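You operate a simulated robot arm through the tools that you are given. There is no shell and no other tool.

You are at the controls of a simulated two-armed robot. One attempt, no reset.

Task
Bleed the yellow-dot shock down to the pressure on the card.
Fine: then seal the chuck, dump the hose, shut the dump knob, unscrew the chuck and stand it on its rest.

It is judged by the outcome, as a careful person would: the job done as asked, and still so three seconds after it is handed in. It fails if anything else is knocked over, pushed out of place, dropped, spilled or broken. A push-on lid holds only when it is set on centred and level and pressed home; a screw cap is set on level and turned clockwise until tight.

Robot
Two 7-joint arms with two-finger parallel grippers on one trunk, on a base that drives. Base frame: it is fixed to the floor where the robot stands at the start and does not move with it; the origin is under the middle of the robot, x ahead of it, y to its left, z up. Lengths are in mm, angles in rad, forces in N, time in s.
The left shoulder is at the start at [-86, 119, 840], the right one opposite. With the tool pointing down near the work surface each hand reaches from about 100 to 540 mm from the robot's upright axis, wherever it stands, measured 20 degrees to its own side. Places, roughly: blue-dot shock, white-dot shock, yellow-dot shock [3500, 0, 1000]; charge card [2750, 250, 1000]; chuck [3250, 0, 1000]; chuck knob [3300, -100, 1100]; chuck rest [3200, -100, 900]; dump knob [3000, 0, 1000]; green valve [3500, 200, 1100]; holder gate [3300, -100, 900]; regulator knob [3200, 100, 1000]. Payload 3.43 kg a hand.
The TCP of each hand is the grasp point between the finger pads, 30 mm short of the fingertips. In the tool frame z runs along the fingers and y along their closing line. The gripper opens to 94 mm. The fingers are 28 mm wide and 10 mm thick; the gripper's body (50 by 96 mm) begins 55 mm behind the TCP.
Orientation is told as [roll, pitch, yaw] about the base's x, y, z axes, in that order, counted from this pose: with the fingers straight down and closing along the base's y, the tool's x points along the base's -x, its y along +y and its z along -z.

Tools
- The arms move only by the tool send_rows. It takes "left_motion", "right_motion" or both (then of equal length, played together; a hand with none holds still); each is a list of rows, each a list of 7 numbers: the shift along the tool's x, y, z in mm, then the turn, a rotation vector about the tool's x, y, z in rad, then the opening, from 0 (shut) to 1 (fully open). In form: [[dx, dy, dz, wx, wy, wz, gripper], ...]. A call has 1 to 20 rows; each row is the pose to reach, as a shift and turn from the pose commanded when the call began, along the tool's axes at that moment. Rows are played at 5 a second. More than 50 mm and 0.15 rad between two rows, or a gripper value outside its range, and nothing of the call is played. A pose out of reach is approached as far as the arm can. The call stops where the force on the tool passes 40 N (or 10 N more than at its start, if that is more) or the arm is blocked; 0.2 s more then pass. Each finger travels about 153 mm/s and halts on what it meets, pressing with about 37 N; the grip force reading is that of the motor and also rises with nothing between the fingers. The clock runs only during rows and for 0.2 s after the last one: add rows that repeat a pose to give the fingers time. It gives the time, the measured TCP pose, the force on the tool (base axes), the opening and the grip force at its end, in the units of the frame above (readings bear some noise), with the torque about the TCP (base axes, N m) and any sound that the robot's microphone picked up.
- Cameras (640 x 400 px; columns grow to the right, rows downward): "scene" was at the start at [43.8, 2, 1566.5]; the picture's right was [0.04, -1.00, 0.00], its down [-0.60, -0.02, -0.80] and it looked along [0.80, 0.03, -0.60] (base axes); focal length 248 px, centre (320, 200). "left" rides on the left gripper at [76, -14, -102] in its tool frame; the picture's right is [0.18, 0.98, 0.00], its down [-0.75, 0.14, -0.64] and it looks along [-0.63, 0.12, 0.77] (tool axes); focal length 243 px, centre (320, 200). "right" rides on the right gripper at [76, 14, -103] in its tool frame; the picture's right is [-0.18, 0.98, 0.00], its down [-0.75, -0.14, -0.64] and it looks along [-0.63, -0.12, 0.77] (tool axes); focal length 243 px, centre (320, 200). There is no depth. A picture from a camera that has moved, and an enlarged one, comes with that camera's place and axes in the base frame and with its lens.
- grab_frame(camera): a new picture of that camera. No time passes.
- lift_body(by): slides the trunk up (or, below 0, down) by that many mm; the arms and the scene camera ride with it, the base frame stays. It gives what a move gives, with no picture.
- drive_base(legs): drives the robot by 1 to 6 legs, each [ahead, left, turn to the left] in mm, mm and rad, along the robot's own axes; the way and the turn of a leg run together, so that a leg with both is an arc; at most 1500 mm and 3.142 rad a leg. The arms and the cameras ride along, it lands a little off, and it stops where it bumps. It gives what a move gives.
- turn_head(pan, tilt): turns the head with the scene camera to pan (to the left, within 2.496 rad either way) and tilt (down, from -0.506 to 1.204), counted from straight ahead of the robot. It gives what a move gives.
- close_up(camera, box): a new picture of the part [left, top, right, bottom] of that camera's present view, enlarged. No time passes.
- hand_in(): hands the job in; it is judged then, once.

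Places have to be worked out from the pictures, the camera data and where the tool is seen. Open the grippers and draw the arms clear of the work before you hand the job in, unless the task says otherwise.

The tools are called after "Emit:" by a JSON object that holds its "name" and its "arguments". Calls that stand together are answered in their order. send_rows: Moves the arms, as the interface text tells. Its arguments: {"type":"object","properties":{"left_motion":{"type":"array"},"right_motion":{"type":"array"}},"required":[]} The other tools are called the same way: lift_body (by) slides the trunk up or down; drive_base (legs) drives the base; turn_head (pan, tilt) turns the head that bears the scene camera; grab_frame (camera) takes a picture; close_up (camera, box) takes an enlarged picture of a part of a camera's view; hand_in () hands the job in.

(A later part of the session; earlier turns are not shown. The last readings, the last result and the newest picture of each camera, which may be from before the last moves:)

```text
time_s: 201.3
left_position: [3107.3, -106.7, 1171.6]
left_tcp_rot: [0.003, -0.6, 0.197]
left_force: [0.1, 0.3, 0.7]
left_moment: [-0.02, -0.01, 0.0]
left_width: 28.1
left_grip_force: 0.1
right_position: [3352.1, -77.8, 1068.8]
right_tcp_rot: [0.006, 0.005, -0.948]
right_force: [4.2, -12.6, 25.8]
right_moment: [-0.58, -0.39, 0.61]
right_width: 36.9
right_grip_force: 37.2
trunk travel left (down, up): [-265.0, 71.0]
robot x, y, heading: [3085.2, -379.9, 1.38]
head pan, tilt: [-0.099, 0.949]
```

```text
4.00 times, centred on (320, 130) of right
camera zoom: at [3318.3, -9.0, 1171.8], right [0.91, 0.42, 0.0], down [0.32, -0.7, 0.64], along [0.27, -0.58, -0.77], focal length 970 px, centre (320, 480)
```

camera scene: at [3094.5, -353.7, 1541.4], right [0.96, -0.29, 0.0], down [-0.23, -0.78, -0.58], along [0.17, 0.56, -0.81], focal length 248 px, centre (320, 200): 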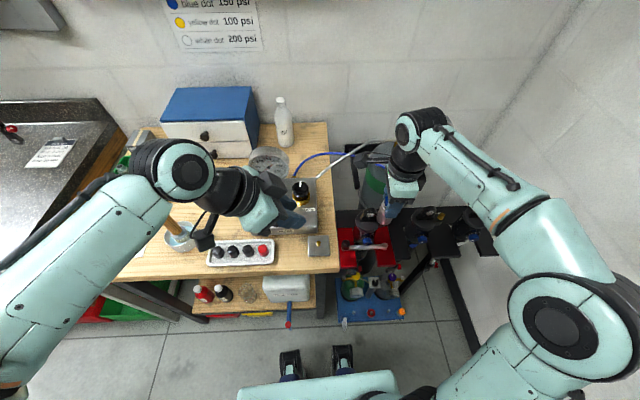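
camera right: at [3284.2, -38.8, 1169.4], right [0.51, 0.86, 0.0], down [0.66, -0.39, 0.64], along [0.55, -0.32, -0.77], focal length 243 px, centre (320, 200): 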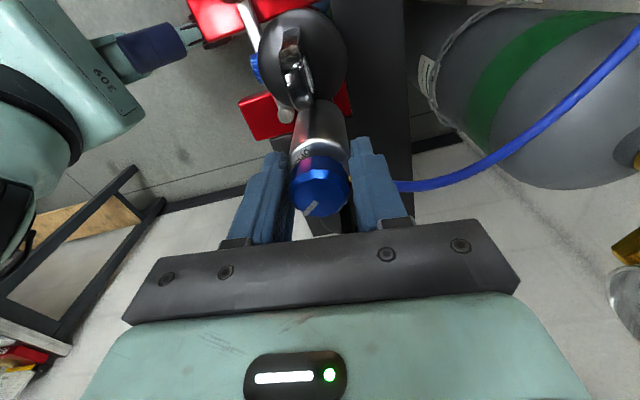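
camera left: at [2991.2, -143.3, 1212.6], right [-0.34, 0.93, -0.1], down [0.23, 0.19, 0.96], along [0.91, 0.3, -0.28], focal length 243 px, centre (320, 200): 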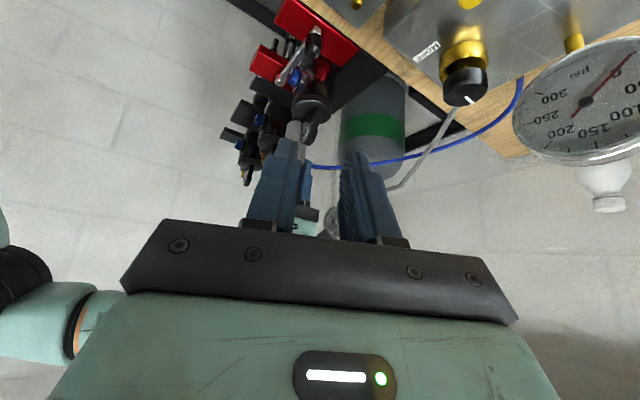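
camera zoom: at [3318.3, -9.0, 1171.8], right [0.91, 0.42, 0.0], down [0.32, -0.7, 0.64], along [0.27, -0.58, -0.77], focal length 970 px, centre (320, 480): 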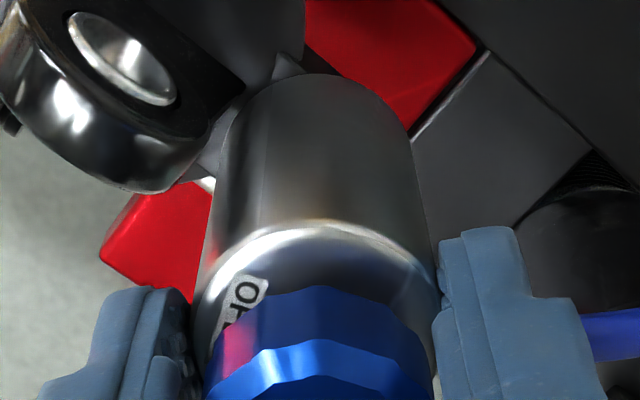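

The fitting now points right; the hand is near its wrist limit. I release, rotate the hand half a turn back and regrip to continue clockwise.

Emit:
{"name": "send_rows", "arguments": {"right_motion": [[0, 0, 0, 0, 0, -0.05, 0.25], [0, 0, 0, 0, 0, -0.05, 0.5], [0, 0, -40, 0, 0, -0.05, 0.5], [0, 0, -80, 0, 0, -0.19, 0.5], [0, 0, -118, 0, 0, -0.33, 0.5], [0, 0, -118, 0, 0, -0.47, 0.5], [0, 0, -118, 0, 0, -0.61, 0.5], [0, 0, -118, 0, 0, -0.75, 0.5], [0, 0, -118, 0, 0, -0.89, 0.5], [0, 0, -118, 0, 0, -1.03, 0.5], [0, 0, -118, 0, 0, -1.17, 0.5], [0, 0, -118, 0, 0, -1.31, 0.5], [0, 0, -118, 0, 0, -1.45, 0.5], [0, 0, -118, 0, 0, -1.59, 0.5], [0, 0, -118, 0, 0, -1.73, 0.5], [0, 0, -118, 0, 0, -1.87, 0.5], [0, 0, -118, 0, 0, -2.01, 0.5], [0, 0, -118, 0, 0, -2.15, 0.5], [0, 0, -118, 0, 0, -2.29, 0.5], [0, 0, -118, 0, 0, -2.43, 0.5]]}}

Emit:
{"name": "send_rows", "arguments": {"right_motion": [[0, 0, 0, 0, 0, -0.14, 0.5], [0, 0, 0, 0, 0, -0.28, 0.5], [0, 0, 0, 0, 0, -0.42, 0.5], [0, 0, 0, 0, 0, -0.56, 0.5], [0, 0, 0, 0, 0, -0.7, 0.5], [0, 0, 0, 0, 0, -0.84, 0.5], [0, 0, 0, 0, 0, -0.98, 0.5], [0, 0, 0, 0, 0, -1.05, 0.5], [0, 0, 0, 0, 0, -1.05, 0.5]]}}

Emit:
{"name": "close_up", "arguments": {"camera": "right", "box": [240, 60, 400, 160]}}

Emit:
{"name": "close_up", "arguments": {"camera": "scene", "box": [350, 185, 414, 225]}}

```text
time_s: 205.5
left_position: [3108.6, -104.5, 1170.5]
left_tcp_rot: [0.0, -0.601, 0.197]
left_force: [-0.4, -0.2, -0.1]
left_moment: [0.01, 0.0, -0.03]
left_width: 28.1
left_grip_force: 0.1
right_position: [3350.9, -75.0, 1186.3]
right_tcp_rot: [0.0, -0.001, 1.486]
right_force: [0.3, -0.2, -0.1]
right_moment: [-0.02, 0.01, -0.01]
right_width: 47.0
right_grip_force: 0.1
trunk travel left (down, up): [-265.0, 71.0]
robot x, y, heading: [3085.1, -378.6, 1.383]
head pan, tilt: [-0.099, 0.949]
```

```text
time_s: 207.5
left_position: [3107.0, -105.3, 1171.1]
left_tcp_rot: [-0.001, -0.601, 0.198]
left_force: [0.7, 0.3, -0.5]
left_moment: [-0.02, 0.03, 0.02]
left_width: 28.1
left_grip_force: 0.1
right_position: [3351.5, -75.6, 1185.0]
right_tcp_rot: [-0.003, 0.001, 2.535]
right_force: [0.0, 0.3, -0.2]
right_moment: [-0.03, 0.01, 0.03]
right_width: 47.4
right_grip_force: 0.0
trunk travel left (down, up): [-265.0, 71.0]
robot x, y, heading: [3081.9, -376.5, 1.38]
head pan, tilt: [-0.099, 0.949]
```

```text
4.00 times, centred on (320, 110) of right
camera zoom: at [3405.5, -131.5, 1287.0], right [-0.71, -0.7, 0.0], down [-0.54, 0.54, 0.64], along [-0.45, 0.46, -0.77], focal length 970 px, centre (320, 560)
```

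zoom: 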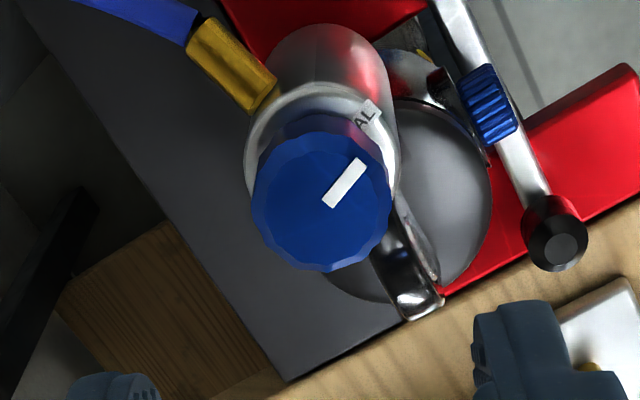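

```text
10.00 times, centred on (382, 205) of scene
camera zoom: at [3094.8, -351.8, 1541.4], right [0.96, -0.29, 0.0], down [-0.23, -0.78, -0.58], along [0.17, 0.56, -0.81], focal length 2482 px, centre (-300, 150)
```

zoom: 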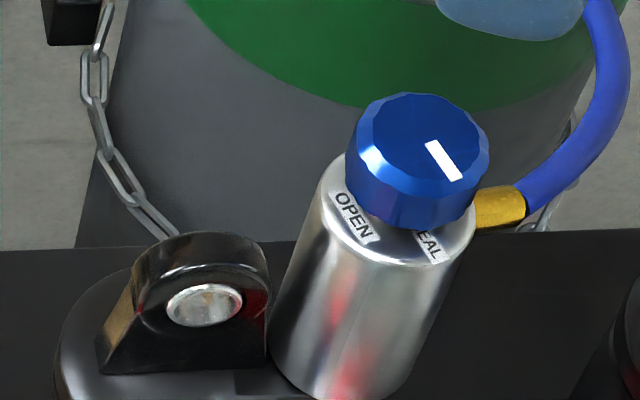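

The chuck now sits 61° clockwise of where it started, with the knob's line still on SEAL. The rest of the clockwise way round is clear up to the eye's front face, so I regrip and continue clockwise.

Emit:
{"name": "send_rows", "arguments": {"right_motion": [[0, 0, 30, 0, 0, -0.12, 0.45], [0, 0, 65, 0, 0, -0.25, 0.45], [0, 0, 95, 0, 0, -0.25, 0.45], [0, 0, 112, 0, 0, -0.25, 0.45], [0, 0, 119, 0, 0, -0.25, 0.45], [0, 0, 119, 0, 0, -0.25, 0.45], [0, 0, 119, 0, 0, -0.25, 0.2], [0, 0, 119, 0, 0, -0.25, 0], [0, 0, 119, 0, 0, -0.25, 0], [0, 0, 119, 0, 0, -0.12, 0], [0, 0, 119, 0, 0, 0.0, 0], [0, 0, 119, 0, 0, 0.13, 0], [0, 0, 119, 0, 0, 0.26, 0], [0, 0, 119, 0, 0, 0.39, 0], [0, 0, 119, 0, 0, 0.52, 0], [0, 0, 119, 0, 0, 0.65, 0], [0, 0, 119, 0, 0, 0.78, 0]]}}

Emit:
{"name": "close_up", "arguments": {"camera": "scene", "box": [350, 185, 414, 225]}}

Emit:
{"name": "close_up", "arguments": {"camera": "right", "box": [240, 80, 400, 180]}}

```text
time_s: 211.1
left_position: [3107.2, -105.6, 1171.1]
left_tcp_rot: [-0.001, -0.6, 0.2]
left_force: [-0.3, 0.4, -0.4]
left_moment: [0.0, 0.0, -0.01]
left_width: 28.2
left_grip_force: 0.2
right_position: [3350.1, -76.7, 1066.3]
right_tcp_rot: [-0.001, -0.004, 1.754]
right_force: [-1.8, 0.3, 3.9]
right_moment: [-0.32, -0.03, 1.01]
right_width: 37.8
right_grip_force: 37.2
trunk travel left (down, up): [-265.0, 71.0]
robot x, y, heading: [3082.7, -375.7, 1.378]
head pan, tilt: [-0.099, 0.949]
```

```text
10.00 times, centred on (382, 205) of scene
camera zoom: at [3094.4, -352.1, 1541.4], right [0.96, -0.29, 0.0], down [-0.23, -0.78, -0.58], along [0.17, 0.56, -0.81], focal length 2482 px, centre (-300, 150)
```

zoom: 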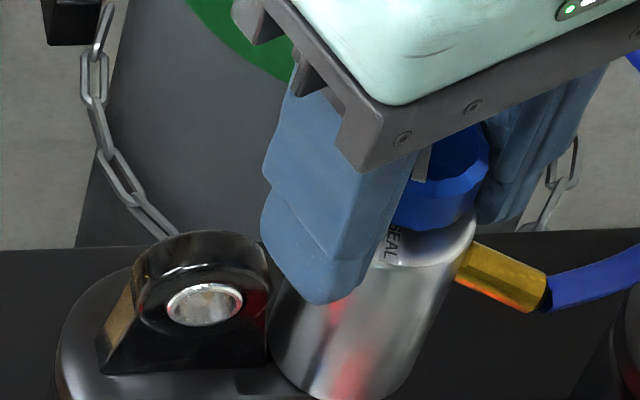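

```text
4.00 times, centred on (320, 130) of right
camera zoom: at [3350.7, -154.2, 1168.3], right [-1.0, 0.0, 0.0], down [0.0, 0.77, 0.64], along [0.0, 0.64, -0.77], focal length 970 px, centre (320, 480)
```

zoom: 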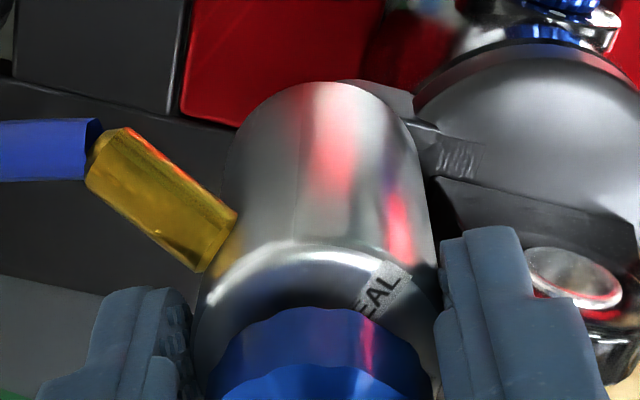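

It continues to follow. I go on clockwise another 1.4 rad.

Emit:
{"name": "send_rows", "arguments": {"right_motion": [[0, 0, 0, 0, 0, 0.12, 0], [0, 0, 0, 0, 0, 0.24, 0], [0, 0, 0, 0, 0, 0.36, 0], [0, 0, 0, 0, 0, 0.48, 0], [0, 0, 0, 0, 0, 0.6, 0], [0, 0, 0, 0, 0, 0.72, 0], [0, 0, 0, 0, 0, 0.84, 0], [0, 0, 0, 0, 0, 0.96, 0], [0, 0, 0, 0, 0, 1.08, 0], [0, 0, 0, 0, 0, 1.2, 0], [0, 0, 0, 0, 0, 1.3, 0], [0, 0, 0, 0, 0, 1.4, 0], [0, 0, 0, 0, 0, 1.4, 0]]}}

Emit:
{"name": "close_up", "arguments": {"camera": "scene", "box": [350, 185, 414, 225]}}

Emit:
{"name": "close_up", "arguments": {"camera": "right", "box": [240, 80, 400, 180]}}

```text
time_s: 213.9
left_position: [3107.6, -105.1, 1170.9]
left_tcp_rot: [0.002, -0.6, 0.199]
left_force: [0.0, 0.3, 0.1]
left_moment: [-0.02, -0.02, 0.03]
left_width: 28.3
left_grip_force: 0.1
right_position: [3351.3, -77.3, 1067.2]
right_tcp_rot: [0.001, -0.001, 0.352]
right_force: [5.3, -0.9, 15.1]
right_moment: [-0.58, -0.16, 0.74]
right_width: 37.4
right_grip_force: 36.4
trunk travel left (down, up): [-265.0, 71.0]
robot x, y, heading: [3079.5, -376.0, 1.376]
head pan, tilt: [-0.099, 0.949]
```

```text
10.00 times, centred on (382, 205) of scene
camera zoom: at [3095.1, -352.8, 1541.5], right [0.96, -0.29, 0.0], down [-0.23, -0.78, -0.58], along [0.17, 0.56, -0.81], focal length 2482 px, centre (-300, 150)
```

zoom: 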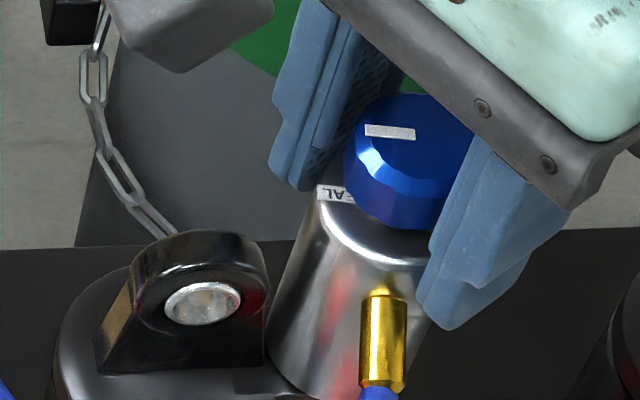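

```text
4.00 times, centred on (320, 130) of right
camera zoom: at [3275.1, -90.4, 1168.6], right [-0.17, 0.99, 0.0], down [0.76, 0.13, 0.64], along [0.63, 0.11, -0.77], focal length 970 px, centre (320, 480)
```

zoom: 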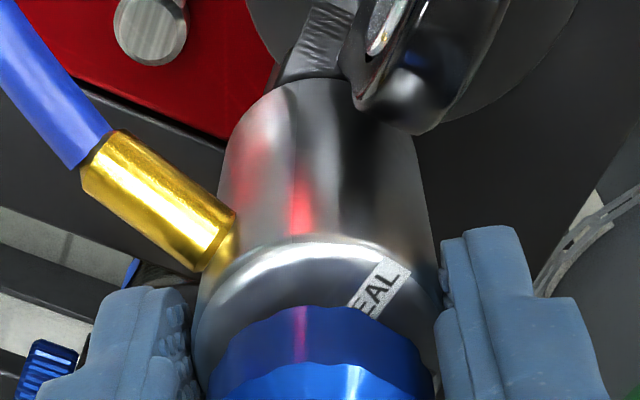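

The fitting now points to the front (about −185°) and friction alone is turning it. I lift-test here.

Emit:
{"name": "send_rows", "arguments": {"right_motion": [[0, 0, -1, 0, 0, 0, 0], [0, 0, -2, 0, 0, 0, 0], [0, 0, -3, 0, 0, 0, 0], [0, 0, -4, 0, 0, 0, 0]]}}

Emit:
{"name": "close_up", "arguments": {"camera": "scene", "box": [350, 185, 414, 225]}}

```text
time_s: 214.9
left_position: [3108.6, -103.4, 1170.8]
left_tcp_rot: [-0.001, -0.598, 0.199]
left_force: [0.2, -1.0, -0.7]
left_moment: [-0.04, 0.04, 0.03]
left_width: 28.5
left_grip_force: 0.1
right_position: [3352.1, -76.6, 1067.2]
right_tcp_rot: [-0.007, 0.006, 0.356]
right_force: [-0.9, -2.8, -25.6]
right_moment: [0.14, -0.01, 0.14]
right_width: 37.1
right_grip_force: 37.2
trunk travel left (down, up): [-265.0, 71.0]
robot x, y, heading: [3078.1, -377.4, 1.374]
head pan, tilt: [-0.099, 0.949]
```

```text
10.00 times, centred on (382, 205) of scene
camera zoom: at [3096.1, -350.9, 1541.1], right [0.96, -0.29, 0.0], down [-0.23, -0.78, -0.58], along [0.17, 0.56, -0.81], focal length 2482 px, centre (-300, 150)
```

zoom: 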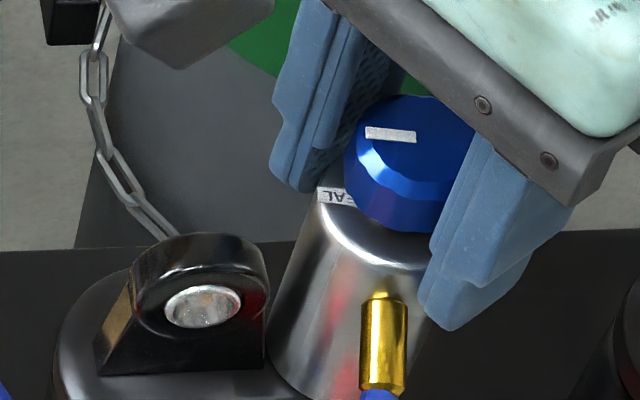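

Still held. Now, having gone round clockwise, there is a long free counterclockwise travel (about 270°) available from here before the eye. I lower again and turn counterclockwise, the unscrewing direction, in one long stroke.

Emit:
{"name": "send_rows", "arguments": {"right_motion": [[0, 0, 4, 0, 0, 0, 0], [0, 0, 4, 0, 0, -0.13, 0], [0, 0, 4, 0, 0, -0.26, 0], [0, 0, 4, 0, 0, -0.39, 0], [0, 0, 4, 0, 0, -0.52, 0], [0, 0, 4, 0, 0, -0.65, 0], [0, 0, 4, 0, 0, -0.78, 0], [0, 0, 4, 0, 0, -0.91, 0], [0, 0, 4, 0, 0, -1.04, 0], [0, 0, 4, 0, 0, -1.17, 0], [0, 0, 4, 0, 0, -1.3, 0], [0, 0, 4, 0, 0, -1.43, 0], [0, 0, 4, 0, 0, -1.5, 0], [0, 0, 4, 0, 0, -1.5, 0]]}}

Emit:
{"name": "close_up", "arguments": {"camera": "scene", "box": [350, 185, 414, 225]}}

Emit:
{"name": "close_up", "arguments": {"camera": "right", "box": [240, 80, 400, 180]}}

```text
time_s: 217.9
left_position: [3107.5, -104.4, 1170.7]
left_tcp_rot: [0.001, -0.601, 0.2]
left_force: [-0.5, -0.3, 0.1]
left_moment: [0.02, 0.03, -0.01]
left_width: 28.6
left_grip_force: 0.0
right_position: [3350.5, -75.3, 1065.7]
right_tcp_rot: [0.0, 0.002, 1.859]
right_force: [-3.6, 0.4, -0.5]
right_moment: [-0.09, 0.51, -0.21]
right_width: 37.0
right_grip_force: 37.2
trunk travel left (down, up): [-265.0, 71.0]
robot x, y, heading: [3082.0, -377.3, 1.382]
head pan, tilt: [-0.099, 0.949]
```

```text
10.00 times, centred on (382, 205) of scene
camera zoom: at [3094.5, -351.7, 1541.4], right [0.96, -0.29, 0.0], down [-0.23, -0.78, -0.58], along [0.17, 0.56, -0.81], focal length 2482 px, centre (-300, 150)
```

zoom: 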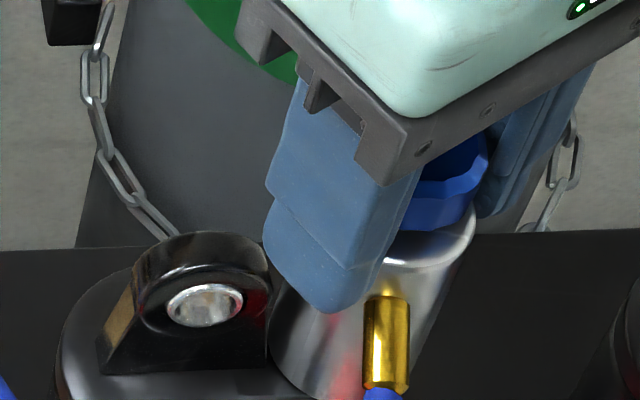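

```text
4.00 times, centred on (320, 130) of right
camera zoom: at [3358.4, -153.5, 1168.1], right [-0.99, -0.1, 0.0], down [-0.08, 0.76, 0.64], along [-0.07, 0.64, -0.77], focal length 970 px, centre (320, 480)
```

zoom: 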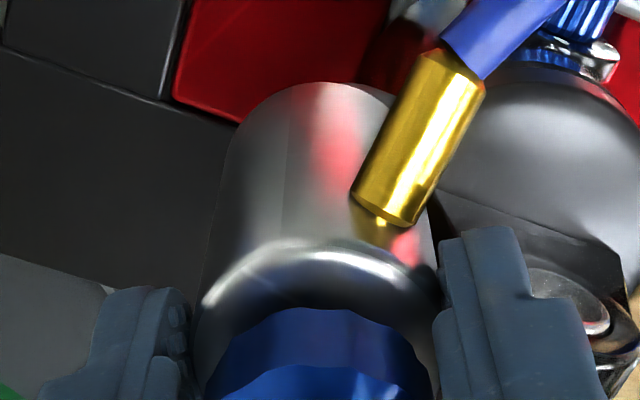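

Interesting: counterclockwise the grip just slips, while clockwise the chuck follows by friction alone – clockwise is the easier direction here. I continue clockwise the last ~55° to just before the eye's front face and lift-test.

Emit:
{"name": "send_rows", "arguments": {"right_motion": [[0, 0, 0, 0, 0, 0.12, 0], [0, 0, 0, 0, 0, 0.24, 0], [0, 0, 0, 0, 0, 0.36, 0], [0, 0, 0, 0, 0, 0.48, 0], [0, 0, 0, 0, 0, 0.6, 0], [0, 0, 0, 0, 0, 0.72, 0], [0, 0, 0, 0, 0, 0.84, 0], [0, 0, 0, 0, 0, 0.9, 0]]}}

Emit:
{"name": "close_up", "arguments": {"camera": "scene", "box": [350, 185, 414, 225]}}

Emit:
{"name": "close_up", "arguments": {"camera": "right", "box": [240, 80, 400, 180]}}

```text
time_s: 219.7
left_position: [3107.4, -104.5, 1170.5]
left_tcp_rot: [0.001, -0.6, 0.201]
left_force: [-0.5, 0.2, -0.7]
left_moment: [0.0, 0.0, -0.01]
left_width: 28.0
left_grip_force: 0.0
right_position: [3351.3, -76.0, 1067.6]
right_tcp_rot: [0.0, -0.002, 0.955]
right_force: [-1.7, 0.2, 1.2]
right_moment: [0.09, 0.12, 0.69]
right_width: 36.7
right_grip_force: 36.8
trunk travel left (down, up): [-265.0, 71.0]
robot x, y, heading: [3081.0, -377.1, 1.376]
head pan, tilt: [-0.099, 0.949]
```

```text
10.00 times, centred on (382, 205) of scene
camera zoom: at [3094.6, -351.9, 1541.4], right [0.96, -0.29, 0.0], down [-0.23, -0.78, -0.58], along [0.17, 0.56, -0.81], focal length 2482 px, centre (-300, 150)
```

zoom: 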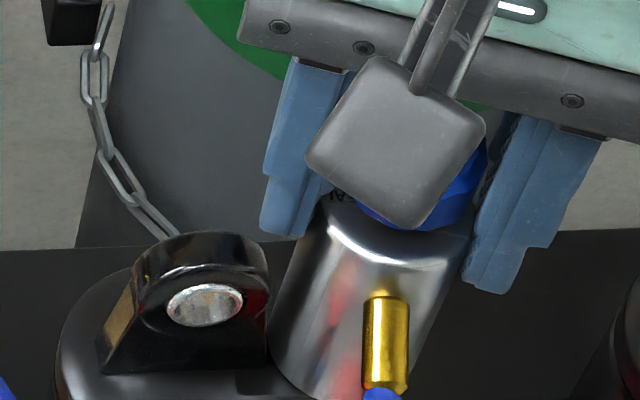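

```text
4.00 times, centred on (320, 130) of right
camera zoom: at [3295.2, -130.4, 1168.2], right [-0.7, 0.72, 0.0], down [0.55, 0.53, 0.64], along [0.46, 0.45, -0.77], focal length 970 px, centre (320, 480)
```

zoom: 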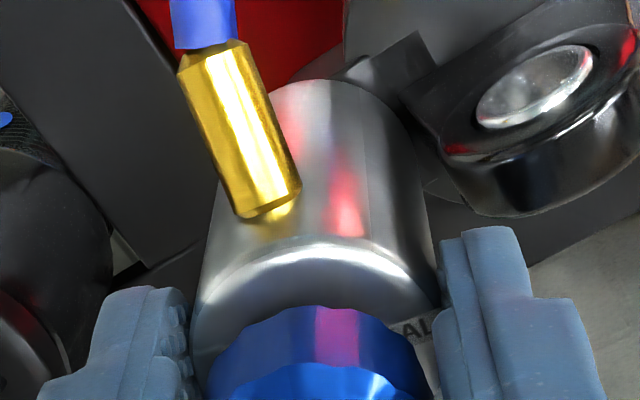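

Both ways friction alone slips; only a finger bearing on the fitting turns it. From this most-clockwise position I now turn counterclockwise by pushing the fitting, which gives up to ~270° of unscrewing travel. First I regrip with a finger just behind the fitting.

Emit:
{"name": "send_rows", "arguments": {"right_motion": [[0, 0, 0, 0, 0, 0, 0.25], [0, 0, 0, 0, 0, 0, 0.5], [0, 0, -40, 0, 0, 0, 0.5], [0, 0, -60, 0, 0, -0.14, 0.5], [0, 0, -60, 0, 0, -0.28, 0.5], [0, 0, -60, 0, 0, -0.42, 0.5], [0, 0, -60, 0, 0, -0.56, 0.5], [0, 0, -60, 0, 0, -0.7, 0.5], [0, 0, -60, 0, 0, -0.84, 0.5], [0, 0, -60, 0, 0, -0.98, 0.45], [0, 0, -40, 0, 0, -0.98, 0.45], [0, 0, -15, 0, 0, -0.98, 0.45], [0, 0, 0, 0, 0, -0.98, 0.45], [0, 0, 4, 0, 0, -0.98, 0.45], [0, 0, 4, 0, 0, -0.98, 0.45]]}}

Emit:
{"name": "close_up", "arguments": {"camera": "right", "box": [240, 80, 400, 180]}}

Emit:
{"name": "close_up", "arguments": {"camera": "scene", "box": [350, 185, 414, 225]}}

```text
time_s: 222.9
left_position: [3108.2, -103.8, 1170.3]
left_tcp_rot: [0.0, -0.6, 0.198]
left_force: [0.2, 0.6, 0.6]
left_moment: [-0.01, 0.01, -0.04]
left_width: 28.1
left_grip_force: 0.0
right_position: [3352.0, -76.4, 1061.5]
right_tcp_rot: [-0.002, 0.0, 1.935]
right_force: [-1.7, 0.7, 1.3]
right_moment: [0.04, 0.07, -0.03]
right_width: 42.9
right_grip_force: 0.5
trunk travel left (down, up): [-265.0, 71.0]
robot x, y, heading: [3081.8, -378.0, 1.379]
head pan, tilt: [-0.099, 0.949]
```

```text
4.00 times, centred on (320, 130) of right
camera zoom: at [3364.9, -152.6, 1163.8], right [-0.98, -0.18, 0.0], down [-0.14, 0.75, 0.64], along [-0.11, 0.63, -0.77], focal length 970 px, centre (320, 480)
```

zoom: 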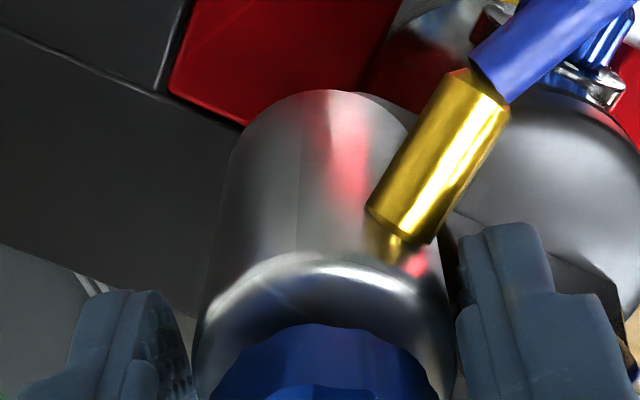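

```text
10.00 times, centred on (382, 205) of scene
camera zoom: at [3094.6, -351.7, 1541.4], right [0.96, -0.29, 0.0], down [-0.23, -0.78, -0.58], along [0.17, 0.56, -0.81], focal length 2482 px, centre (-300, 150)
```

zoom: 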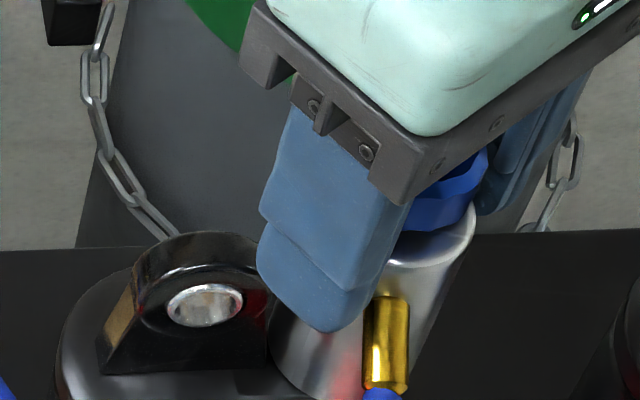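

The finger is right beside the fitting. I close and turn counterclockwise 1.7 rad.

Emit:
{"name": "send_rows", "arguments": {"right_motion": [[0, 0, 0, 0, 0, 0, 0.2], [0, 0, 0, 0, 0, 0, 0], [0, 0, 0, 0, 0, 0, 0], [0, 0, 0, 0, 0, -0.12, 0], [0, 0, 0, 0, 0, -0.24, 0], [0, 0, 0, 0, 0, -0.36, 0], [0, 0, 0, 0, 0, -0.48, 0], [0, 0, 0, 0, 0, -0.6, 0], [0, 0, 0, 0, 0, -0.72, 0], [0, 0, 0, 0, 0, -0.84, 0], [0, 0, 0, 0, 0, -0.96, 0], [0, 0, 0, 0, 0, -1.08, 0], [0, 0, 0, 0, 0, -1.2, 0], [0, 0, 0, 0, 0, -1.32, 0], [0, 0, 0, 0, 0, -1.44, 0], [0, 0, 0, 0, 0, -1.56, 0], [0, 0, 0, 0, 0, -1.68, 0], [0, 0, 0, 0, 0, -1.75, 0]]}}

Emit:
{"name": "close_up", "arguments": {"camera": "scene", "box": [350, 185, 414, 225]}}

Emit:
{"name": "close_up", "arguments": {"camera": "right", "box": [240, 80, 400, 180]}}

```text
time_s: 226.7
left_position: [3107.8, -104.6, 1169.9]
left_tcp_rot: [-0.001, -0.601, 0.2]
left_force: [0.6, 0.7, -0.5]
left_moment: [0.03, -0.01, 0.0]
left_width: 28.2
left_grip_force: 0.2
right_position: [3350.1, -76.9, 1062.1]
right_tcp_rot: [0.0, -0.002, -2.597]
right_force: [-13.4, -9.0, -16.3]
right_moment: [-0.29, 0.93, -0.98]
right_width: 37.4
right_grip_force: 37.4
trunk travel left (down, up): [-265.0, 71.0]
robot x, y, heading: [3079.4, -376.6, 1.38]
head pan, tilt: [-0.099, 0.949]
```

```text
10.00 times, centred on (382, 205) of scene
camera zoom: at [3093.6, -352.4, 1541.4], right [0.96, -0.29, 0.0], down [-0.23, -0.78, -0.58], along [0.17, 0.56, -0.81], focal length 2482 px, centre (-300, 150)
```

zoom: 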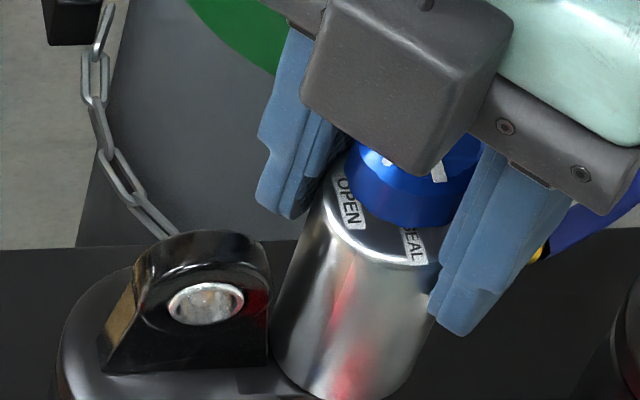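

```text
4.00 times, centred on (320, 130) of right
camera zoom: at [3422.4, -50.3, 1163.9], right [0.35, -0.94, 0.0], down [-0.72, -0.27, 0.64], along [-0.6, -0.23, -0.77], focal length 970 px, centre (320, 480)
```

zoom: 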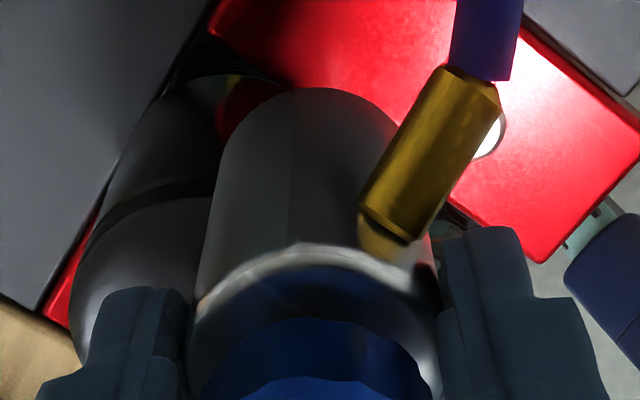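

I compare the barrel's height from the (unmoved) left camera, using its bottom edge against the eye as a reference.

Emit:
{"name": "close_up", "arguments": {"camera": "left", "box": [270, 105, 350, 155]}}

Emit:
{"name": "close_up", "arguments": {"camera": "left", "box": [276, 110, 308, 130]}}

```text
8.00 times, centred on (310, 130) of left
camera zoom: at [2990.5, -142.3, 1212.4], right [-0.34, 0.93, -0.1], down [0.23, 0.19, 0.96], along [0.91, 0.3, -0.28], focal length 1941 px, centre (400, 760)
```

zoom: 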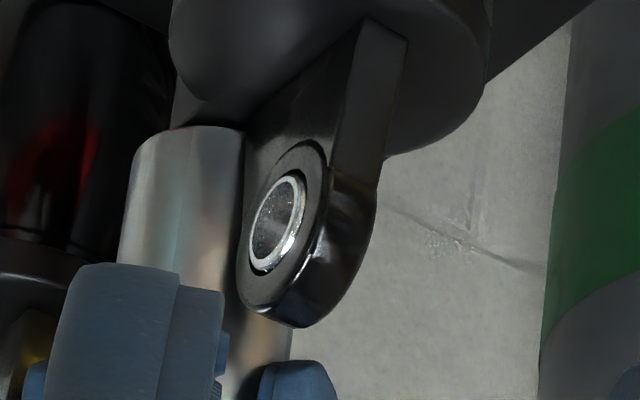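

```text
16.00 times, centred on (292, 120) of left
camera zoom: at [2990.5, -142.3, 1212.4], right [-0.34, 0.93, -0.1], down [0.23, 0.19, 0.96], along [0.91, 0.3, -0.28], focal length 3882 px, centre (768, 1480)
```

zoom: 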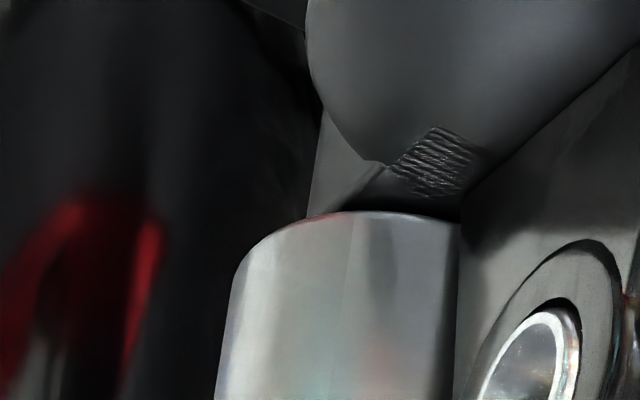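

There is no measurable height change with angle, so progress is probably counted by turn alone. I carry on counterclockwise from here: release, wind the hand back, and regrip behind the fitting.

Emit:
{"name": "send_rows", "arguments": {"right_motion": [[0, 0, 0, 0, 0, 0.03, 0.25], [0, 0, 0, 0, 0, 0.03, 0.5], [0, 0, -40, 0, 0, 0.03, 0.5], [0, 0, -60, 0, 0, 0.17, 0.5], [0, 0, -60, 0, 0, 0.31, 0.5], [0, 0, -60, 0, 0, 0.45, 0.5], [0, 0, -60, 0, 0, 0.59, 0.5], [0, 0, -60, 0, 0, 0.73, 0.5], [0, 0, -60, 0, 0, 0.87, 0.5], [0, 0, -60, 0, 0, 1.01, 0.5], [0, 0, -60, 0, 0, 1.15, 0.5], [0, 0, -60, 0, 0, 1.29, 0.5], [0, 0, -60, 0, 0, 1.43, 0.5], [0, 0, -60, 0, 0, 1.57, 0.5], [0, 0, -60, 0, 0, 1.71, 0.5], [0, 0, -60, 0, 0, 1.85, 0.5], [0, 0, -60, 0, 0, 1.99, 0.5], [0, 0, -60, 0, 0, 2.13, 0.5], [0, 0, -60, 0, 0, 2.27, 0.5], [0, 0, -60, 0, 0, 2.41, 0.5]]}}

Emit:
{"name": "send_rows", "arguments": {"right_motion": [[0, 0, 0, 0, 0, 0.14, 0.5], [0, 0, 0, 0, 0, 0.28, 0.5], [0, 0, 0, 0, 0, 0.42, 0.5], [0, 0, 0, 0, 0, 0.56, 0.45], [0, 0, 0, 0, 0, 0.68, 0.45], [0, 0, 0, 0, 0, 0.68, 0.45]]}}

Emit:
{"name": "close_up", "arguments": {"camera": "right", "box": [240, 70, 400, 170]}}

Emit:
{"name": "close_up", "arguments": {"camera": "scene", "box": [350, 185, 414, 225]}}

```text
time_s: 230.9
left_position: [3108.3, -104.5, 1170.9]
left_tcp_rot: [0.0, -0.6, 0.199]
left_force: [-0.5, -0.5, -1.2]
left_moment: [0.0, -0.02, 0.01]
left_width: 28.4
left_grip_force: 0.1
right_position: [3350.7, -76.3, 1122.2]
right_tcp_rot: [0.001, -0.003, 1.272]
right_force: [0.4, -0.4, -0.2]
right_moment: [0.02, 0.02, -0.02]
right_width: 47.2
right_grip_force: 0.1
trunk travel left (down, up): [-265.0, 71.0]
robot x, y, heading: [3083.0, -380.3, 1.378]
head pan, tilt: [-0.099, 0.949]
```

```text
time_s: 232.3
left_position: [3108.0, -106.2, 1170.2]
left_tcp_rot: [0.0, -0.6, 0.2]
left_force: [-0.6, -0.5, 0.2]
left_moment: [-0.01, 0.0, -0.03]
left_width: 28.3
left_grip_force: 0.1
right_position: [3350.6, -75.4, 1123.4]
right_tcp_rot: [0.001, -0.001, 0.593]
right_force: [-0.4, 0.5, -0.3]
right_moment: [0.0, 0.02, 0.01]
right_width: 42.2
right_grip_force: 0.0
trunk travel left (down, up): [-265.0, 71.0]
robot x, y, heading: [3083.9, -378.4, 1.381]
head pan, tilt: [-0.099, 0.949]
```

```text
4.00 times, centred on (320, 120) of right
camera zoom: at [3280.0, -107.4, 1224.3], right [-0.4, 0.92, 0.0], down [0.7, 0.3, 0.64], along [0.59, 0.26, -0.77], focal length 970 px, centre (320, 520)
```

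zoom: 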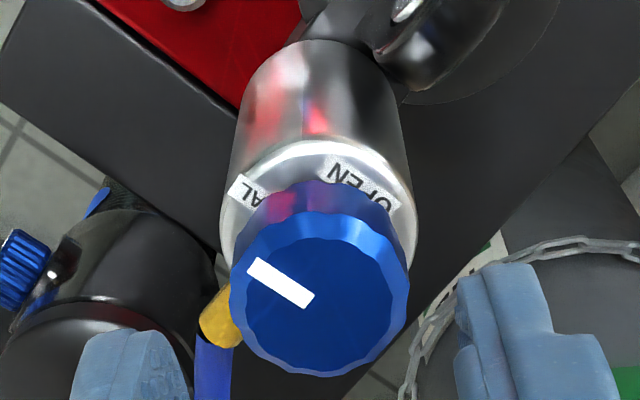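

```text
10.00 times, centred on (382, 205) of scene
camera zoom: at [3094.8, -351.9, 1541.4], right [0.96, -0.29, 0.0], down [-0.23, -0.78, -0.58], along [0.17, 0.56, -0.81], focal length 2482 px, centre (-300, 150)
```

zoom: 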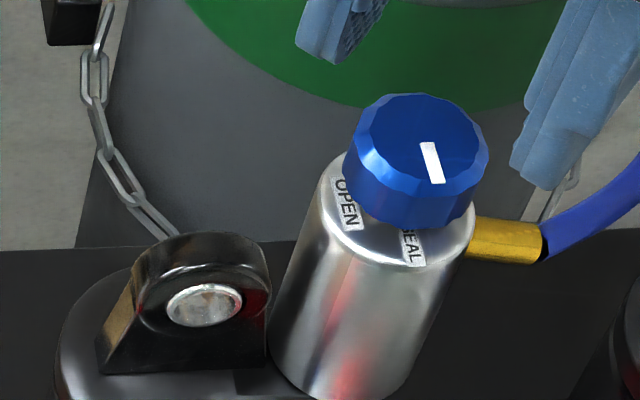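

The fitting points right at about −78°, with the left finger just behind it. I descend, grip, and push it counterclockwise.

Emit:
{"name": "send_rows", "arguments": {"right_motion": [[0, 0, 25, 0, 0, 0, 0.45], [0, 0, 48, 0, 0, 0, 0.45], [0, 0, 61, 0, 0, 0, 0.45], [0, 0, 61, 0, 0, 0, 0.2], [0, 0, 61, 0, 0, 0, 0], [0, 0, 61, 0, 0, 0, 0], [0, 0, 61, 0, 0, -0.12, 0], [0, 0, 61, 0, 0, -0.24, 0], [0, 0, 61, 0, 0, -0.36, 0], [0, 0, 61, 0, 0, -0.48, 0], [0, 0, 61, 0, 0, -0.6, 0], [0, 0, 61, 0, 0, -0.72, 0], [0, 0, 61, 0, 0, -0.84, 0], [0, 0, 61, 0, 0, -0.96, 0], [0, 0, 61, 0, 0, -1.08, 0], [0, 0, 61, 0, 0, -1.2, 0], [0, 0, 61, 0, 0, -1.32, 0], [0, 0, 61, 0, 0, -1.44, 0], [0, 0, 61, 0, 0, -1.56, 0], [0, 0, 61, 0, 0, -1.68, 0]]}}

Emit:
{"name": "close_up", "arguments": {"camera": "scene", "box": [350, 185, 414, 225]}}

Emit:
{"name": "close_up", "arguments": {"camera": "right", "box": [240, 80, 400, 180]}}

```text
time_s: 236.5
left_position: [3108.5, -106.8, 1169.9]
left_tcp_rot: [0.002, -0.601, 0.198]
left_force: [0.0, 0.4, -0.2]
left_moment: [-0.01, 0.04, 0.02]
left_width: 28.4
left_grip_force: 0.0
right_position: [3352.8, -76.5, 1061.3]
right_tcp_rot: [-0.004, -0.003, 2.274]
right_force: [10.8, -10.3, 18.9]
right_moment: [-0.2, -0.13, -1.03]
right_width: 37.6
right_grip_force: 37.1
trunk travel left (down, up): [-265.0, 71.0]
robot x, y, heading: [3084.4, -374.6, 1.374]
head pan, tilt: [-0.099, 0.949]
```

```text
10.00 times, centred on (382, 205) of scene
camera zoom: at [3095.7, -354.4, 1541.5], right [0.96, -0.29, 0.0], down [-0.23, -0.78, -0.58], along [0.17, 0.56, -0.81], focal length 2482 px, centre (-300, 150)
```

zoom: 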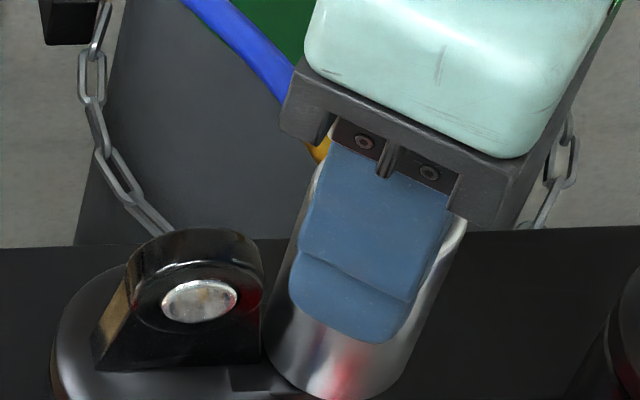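

```text
4.00 times, centred on (320, 130) of right
camera zoom: at [3390.6, -145.7, 1163.3], right [-0.87, -0.5, 0.0], down [-0.38, 0.66, 0.64], along [-0.32, 0.56, -0.77], focal length 970 px, centre (320, 480)
```

zoom: 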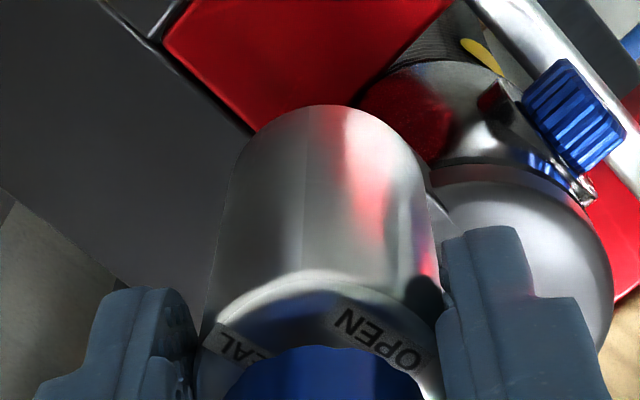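

The barrel now sits several mm higher relative to the hand than before. I lift gently to test.

Emit:
{"name": "send_rows", "arguments": {"right_motion": [[0, 0, -1.5, 0, 0, 0, 0], [0, 0, -3, 0, 0, 0, 0], [0, 0, -4.5, 0, 0, 0, 0], [0, 0, -6, 0, 0, 0, 0]]}}

Emit:
{"name": "close_up", "arguments": {"camera": "scene", "box": [350, 185, 414, 225]}}

Emit:
{"name": "close_up", "arguments": {"camera": "right", "box": [240, 80, 400, 180]}}

Emit:
{"name": "close_up", "arguments": {"camera": "left", "box": [270, 105, 350, 155]}}

```text
time_s: 237.5
left_position: [3109.0, -104.6, 1170.5]
left_tcp_rot: [0.0, -0.6, 0.201]
left_force: [0.5, 0.5, -0.2]
left_moment: [-0.04, 0.01, 0.05]
left_width: 28.4
left_grip_force: 0.0
right_position: [3351.6, -76.9, 1063.1]
right_tcp_rot: [0.008, 0.01, 2.275]
right_force: [3.2, -12.3, -35.0]
right_moment: [-0.83, -0.05, -0.49]
right_width: 37.8
right_grip_force: 37.3
trunk travel left (down, up): [-265.0, 71.0]
robot x, y, heading: [3083.6, -375.2, 1.382]
head pan, tilt: [-0.099, 0.949]
```

```text
10.00 times, centred on (382, 205) of scene
camera zoom: at [3097.2, -351.9, 1541.1], right [0.96, -0.29, 0.0], down [-0.23, -0.78, -0.58], along [0.17, 0.56, -0.81], focal length 2482 px, centre (-300, 150)
```

zoom: 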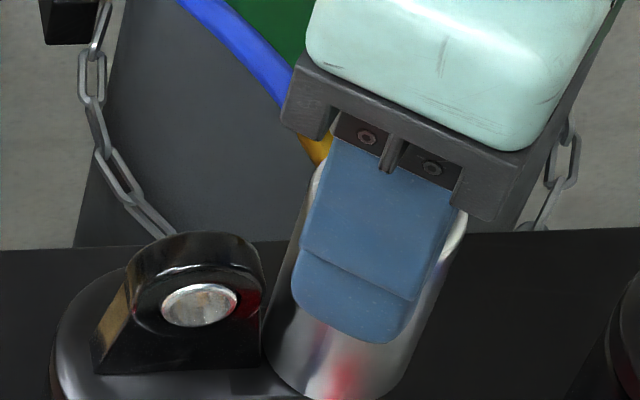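

```text
4.00 times, centred on (320, 130) of right
camera zoom: at [3391.4, -143.9, 1165.8], right [-0.87, -0.5, 0.01], down [-0.38, 0.67, 0.63], along [-0.32, 0.55, -0.77], focal length 970 px, centre (320, 480)
```

zoom: 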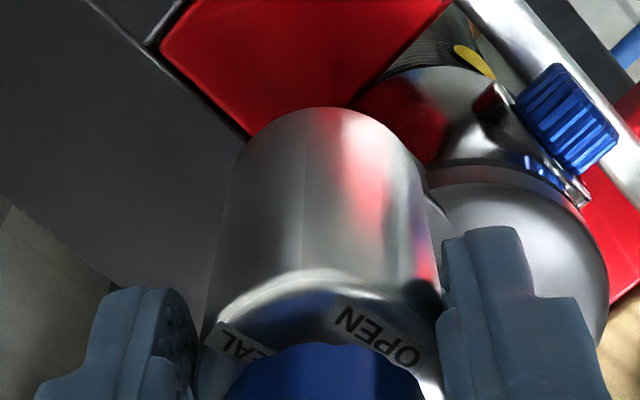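

```text
8.00 times, centred on (310, 130) of left
camera zoom: at [2993.3, -141.9, 1212.1], right [-0.34, 0.93, -0.1], down [0.23, 0.19, 0.96], along [0.91, 0.3, -0.28], focal length 1941 px, centre (400, 760)
```

zoom: 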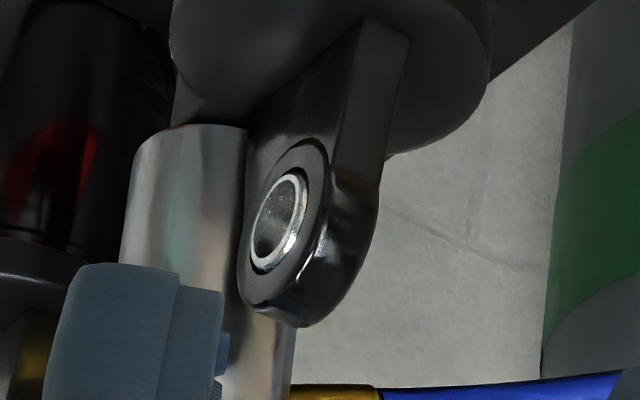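

Still held, and no real rise. I lower again and continue counterclockwise toward the eye.

Emit:
{"name": "send_rows", "arguments": {"right_motion": [[0, 0, 3, 0, 0, 0, 0], [0, 0, 6, 0, 0, -0.12, 0], [0, 0, 6, 0, 0, -0.24, 0], [0, 0, 6, 0, 0, -0.36, 0], [0, 0, 6, 0, 0, -0.48, 0], [0, 0, 6, 0, 0, -0.6, 0], [0, 0, 6, 0, 0, -0.72, 0], [0, 0, 6, 0, 0, -0.84, 0], [0, 0, 6, 0, 0, -0.96, 0], [0, 0, 6, 0, 0, -1.05, 0], [0, 0, 6, 0, 0, -1.05, 0]]}}

Emit:
{"name": "close_up", "arguments": {"camera": "scene", "box": [350, 185, 414, 225]}}

Emit:
{"name": "close_up", "arguments": {"camera": "right", "box": [240, 80, 400, 180]}}

```text
time_s: 239.9
left_position: [3108.6, -107.0, 1170.6]
left_tcp_rot: [0.001, -0.6, 0.199]
left_force: [-0.4, -0.8, -0.4]
left_moment: [-0.02, -0.03, 0.01]
left_width: 28.2
left_grip_force: 0.1
right_position: [3352.5, -74.8, 1064.1]
right_tcp_rot: [-0.009, 0.002, -2.96]
right_force: [15.6, 7.0, 35.1]
right_moment: [0.65, -0.07, -0.96]
right_width: 37.6
right_grip_force: 36.9
trunk travel left (down, up): [-265.0, 71.0]
robot x, y, heading: [3086.3, -377.5, 1.379]
head pan, tilt: [-0.099, 0.949]
```

```text
10.00 times, centred on (382, 205) of scene
camera zoom: at [3095.9, -352.6, 1541.5], right [0.96, -0.29, 0.0], down [-0.23, -0.78, -0.58], along [0.17, 0.56, -0.81], focal length 2482 px, centre (-300, 150)
```

zoom: 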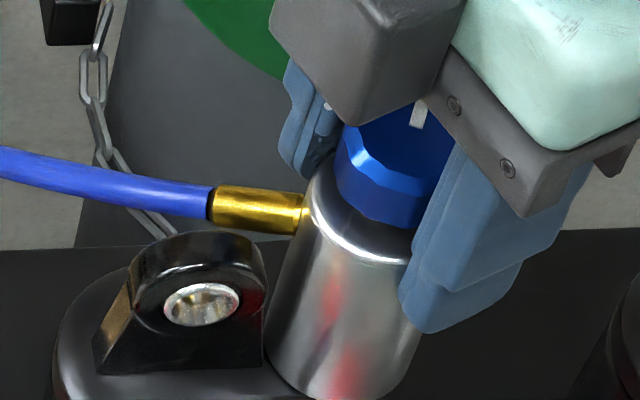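

```text
4.00 times, centred on (320, 130) of right
camera zoom: at [3430.4, -77.1, 1166.3], right [0.0, -1.0, -0.01], down [-0.77, 0.0, 0.64], along [-0.64, 0.01, -0.77], focal length 970 px, centre (320, 480)
```

zoom: 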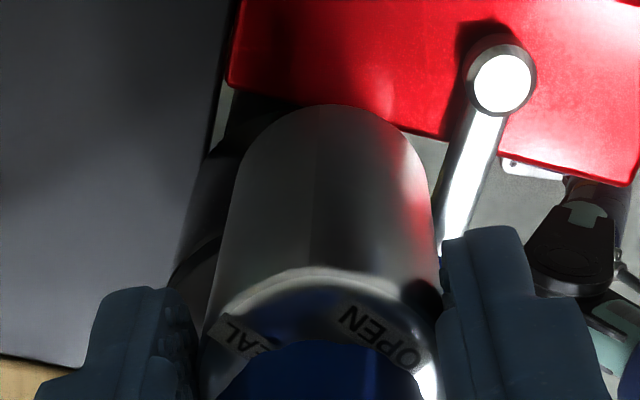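

The chuck is now pushing the hand up with 35 N, which suggests it is rising with this counterclockwise turn. I check with the left camera and ease the hand up 3 mm.

Emit:
{"name": "close_up", "arguments": {"camera": "left", "box": [270, 105, 350, 155]}}

Emit:
{"name": "send_rows", "arguments": {"right_motion": [[0, 0, -1, 0, 0, 0, 0], [0, 0, -2, 0, 0, 0, 0], [0, 0, -3, 0, 0, 0, 0], [0, 0, -3, 0, 0, 0, 0]]}}

Emit:
{"name": "close_up", "arguments": {"camera": "scene", "box": [350, 185, 414, 225]}}

```text
8.00 times, centred on (310, 130) of left
camera zoom: at [2992.2, -142.4, 1212.7], right [-0.34, 0.93, -0.1], down [0.23, 0.19, 0.96], along [0.91, 0.3, -0.28], focal length 1941 px, centre (400, 760)
```

zoom: 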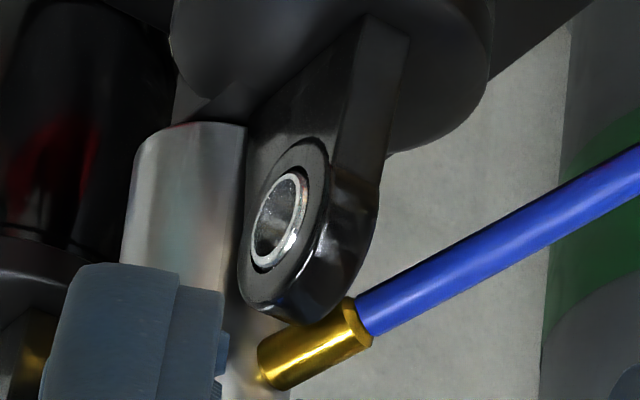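

```text
time_s: 240.9
left_position: [3109.4, -104.7, 1170.4]
left_tcp_rot: [0.0, -0.598, 0.198]
left_force: [-0.3, -0.3, -0.1]
left_moment: [0.0, -0.01, 0.01]
left_width: 28.5
left_grip_force: 0.0
right_position: [3353.4, -74.7, 1063.5]
right_tcp_rot: [-0.001, -0.001, -2.959]
right_force: [15.0, 11.0, 16.9]
right_moment: [0.72, -0.15, -0.94]
right_width: 37.7
right_grip_force: 37.1
trunk travel left (down, up): [-265.0, 71.0]
robot x, y, heading: [3083.3, -379.4, 1.385]
head pan, tilt: [-0.099, 0.949]
```

```text
10.00 times, centred on (382, 205) of scene
camera zoom: at [3096.6, -351.0, 1541.4], right [0.96, -0.29, 0.0], down [-0.23, -0.78, -0.58], along [0.17, 0.56, -0.81], focal length 2482 px, centre (-300, 150)
```

zoom: 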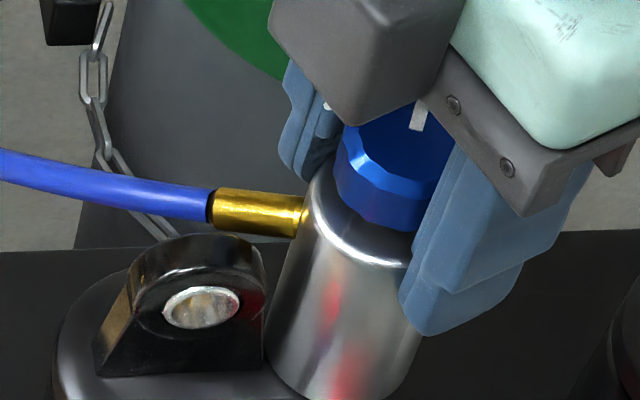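

About +75° now, near the stop. I turn the last bit and lift-test again.

Emit:
{"name": "send_rows", "arguments": {"right_motion": [[0, 0, 0, 0, 0, -0.08, 0], [0, 0, 0, 0, 0, -0.16, 0], [0, 0, 0, 0, 0, -0.22, 0], [0, 0, -1.5, 0, 0, -0.2, 0], [0, 0, -3, 0, 0, -0.2, 0], [0, 0, -4.5, 0, 0, -0.2, 0], [0, 0, -6, 0, 0, -0.2, 0]]}}

Emit:
{"name": "close_up", "arguments": {"camera": "scene", "box": [350, 185, 414, 225]}}

```text
time_s: 242.5
left_position: [3110.7, -102.0, 1170.9]
left_tcp_rot: [-0.003, -0.597, 0.201]
left_force: [-0.1, -0.5, -0.3]
left_moment: [0.02, 0.01, 0.02]
left_width: 28.2
left_grip_force: 0.1
right_position: [3352.2, -74.4, 1065.5]
right_tcp_rot: [0.009, -0.006, -2.757]
right_force: [11.2, 11.1, -27.7]
right_moment: [-0.05, -0.67, -0.27]
right_width: 37.7
right_grip_force: 37.4
trunk travel left (down, up): [-265.0, 71.0]
robot x, y, heading: [3082.1, -376.8, 1.379]
head pan, tilt: [-0.099, 0.949]
```

```text
10.00 times, centred on (382, 205) of scene
camera zoom: at [3098.0, -348.2, 1541.1], right [0.96, -0.29, 0.0], down [-0.23, -0.78, -0.58], along [0.17, 0.56, -0.81], focal length 2482 px, centre (-300, 150)
```

zoom: 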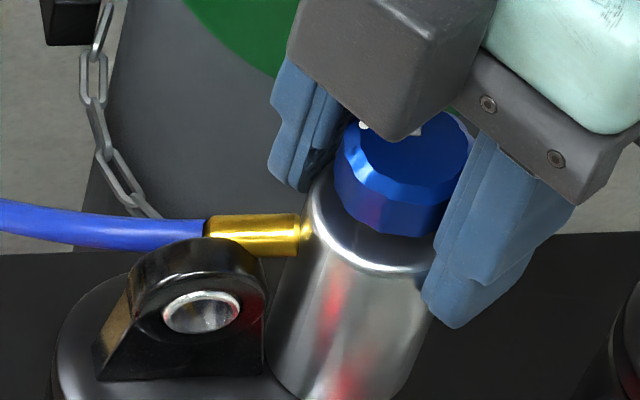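

Looking at the left-camera picture again, the fitting's underside is only 1–2 mm below the eye's top edge. So besides torque, tipping the chuck slightly away (pushing its top to the right) and keeping the upward pull could let the fitting ride over. I try that combination in small steps.

Emit:
{"name": "send_rows", "arguments": {"right_motion": [[1, 0, 0, 0, 0, 0, 0], [2, 0, 0, 0, 0, -0.03, 0], [3, 0, 0, 0, 0, -0.06, 0], [4, 0, 0, 0, 0, -0.1, 0], [4, 0, 0, 0, 0, -0.14, 0], [4, 0, 0, 0, 0, -0.18, 0], [4, 0, 0, 0, 0, -0.22, 0]]}}

Emit:
{"name": "close_up", "arguments": {"camera": "scene", "box": [350, 185, 414, 225]}}

Emit:
{"name": "close_up", "arguments": {"camera": "left", "box": [270, 105, 350, 155]}}

```text
time_s: 244.1
left_position: [3106.8, -102.4, 1170.2]
left_tcp_rot: [-0.001, -0.603, 0.198]
left_force: [-0.1, 1.0, 0.9]
left_moment: [-0.03, 0.01, -0.02]
left_width: 28.3
left_grip_force: 0.1
right_position: [3353.6, -72.5, 1070.9]
right_tcp_rot: [-0.004, 0.002, -2.537]
right_force: [-6.7, 4.6, -3.3]
right_moment: [-0.32, 0.46, -0.54]
right_width: 37.0
right_grip_force: 36.8
trunk travel left (down, up): [-265.0, 71.0]
robot x, y, heading: [3081.8, -372.8, 1.381]
head pan, tilt: [-0.099, 0.949]
```

```text
10.00 times, centred on (382, 205) of scene
camera zoom: at [3093.9, -350.6, 1541.5], right [0.96, -0.29, 0.0], down [-0.23, -0.78, -0.58], along [0.17, 0.56, -0.81], focal length 2482 px, centre (-300, 150)
```

zoom: 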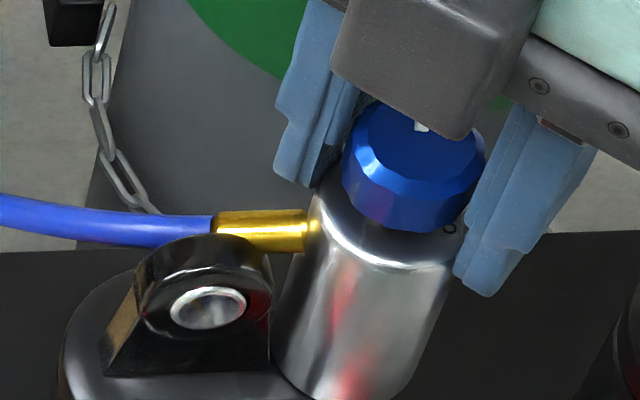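

```text
8.00 times, centred on (310, 130) of left
camera zoom: at [2990.7, -140.8, 1212.3], right [-0.34, 0.93, -0.1], down [0.23, 0.19, 0.96], along [0.91, 0.3, -0.28], focal length 1941 px, centre (400, 760)
```

zoom: 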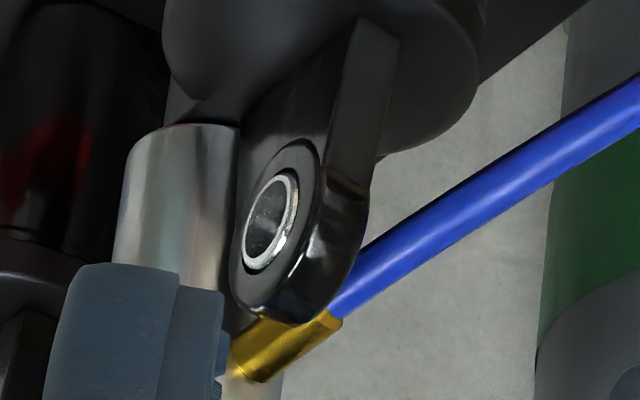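

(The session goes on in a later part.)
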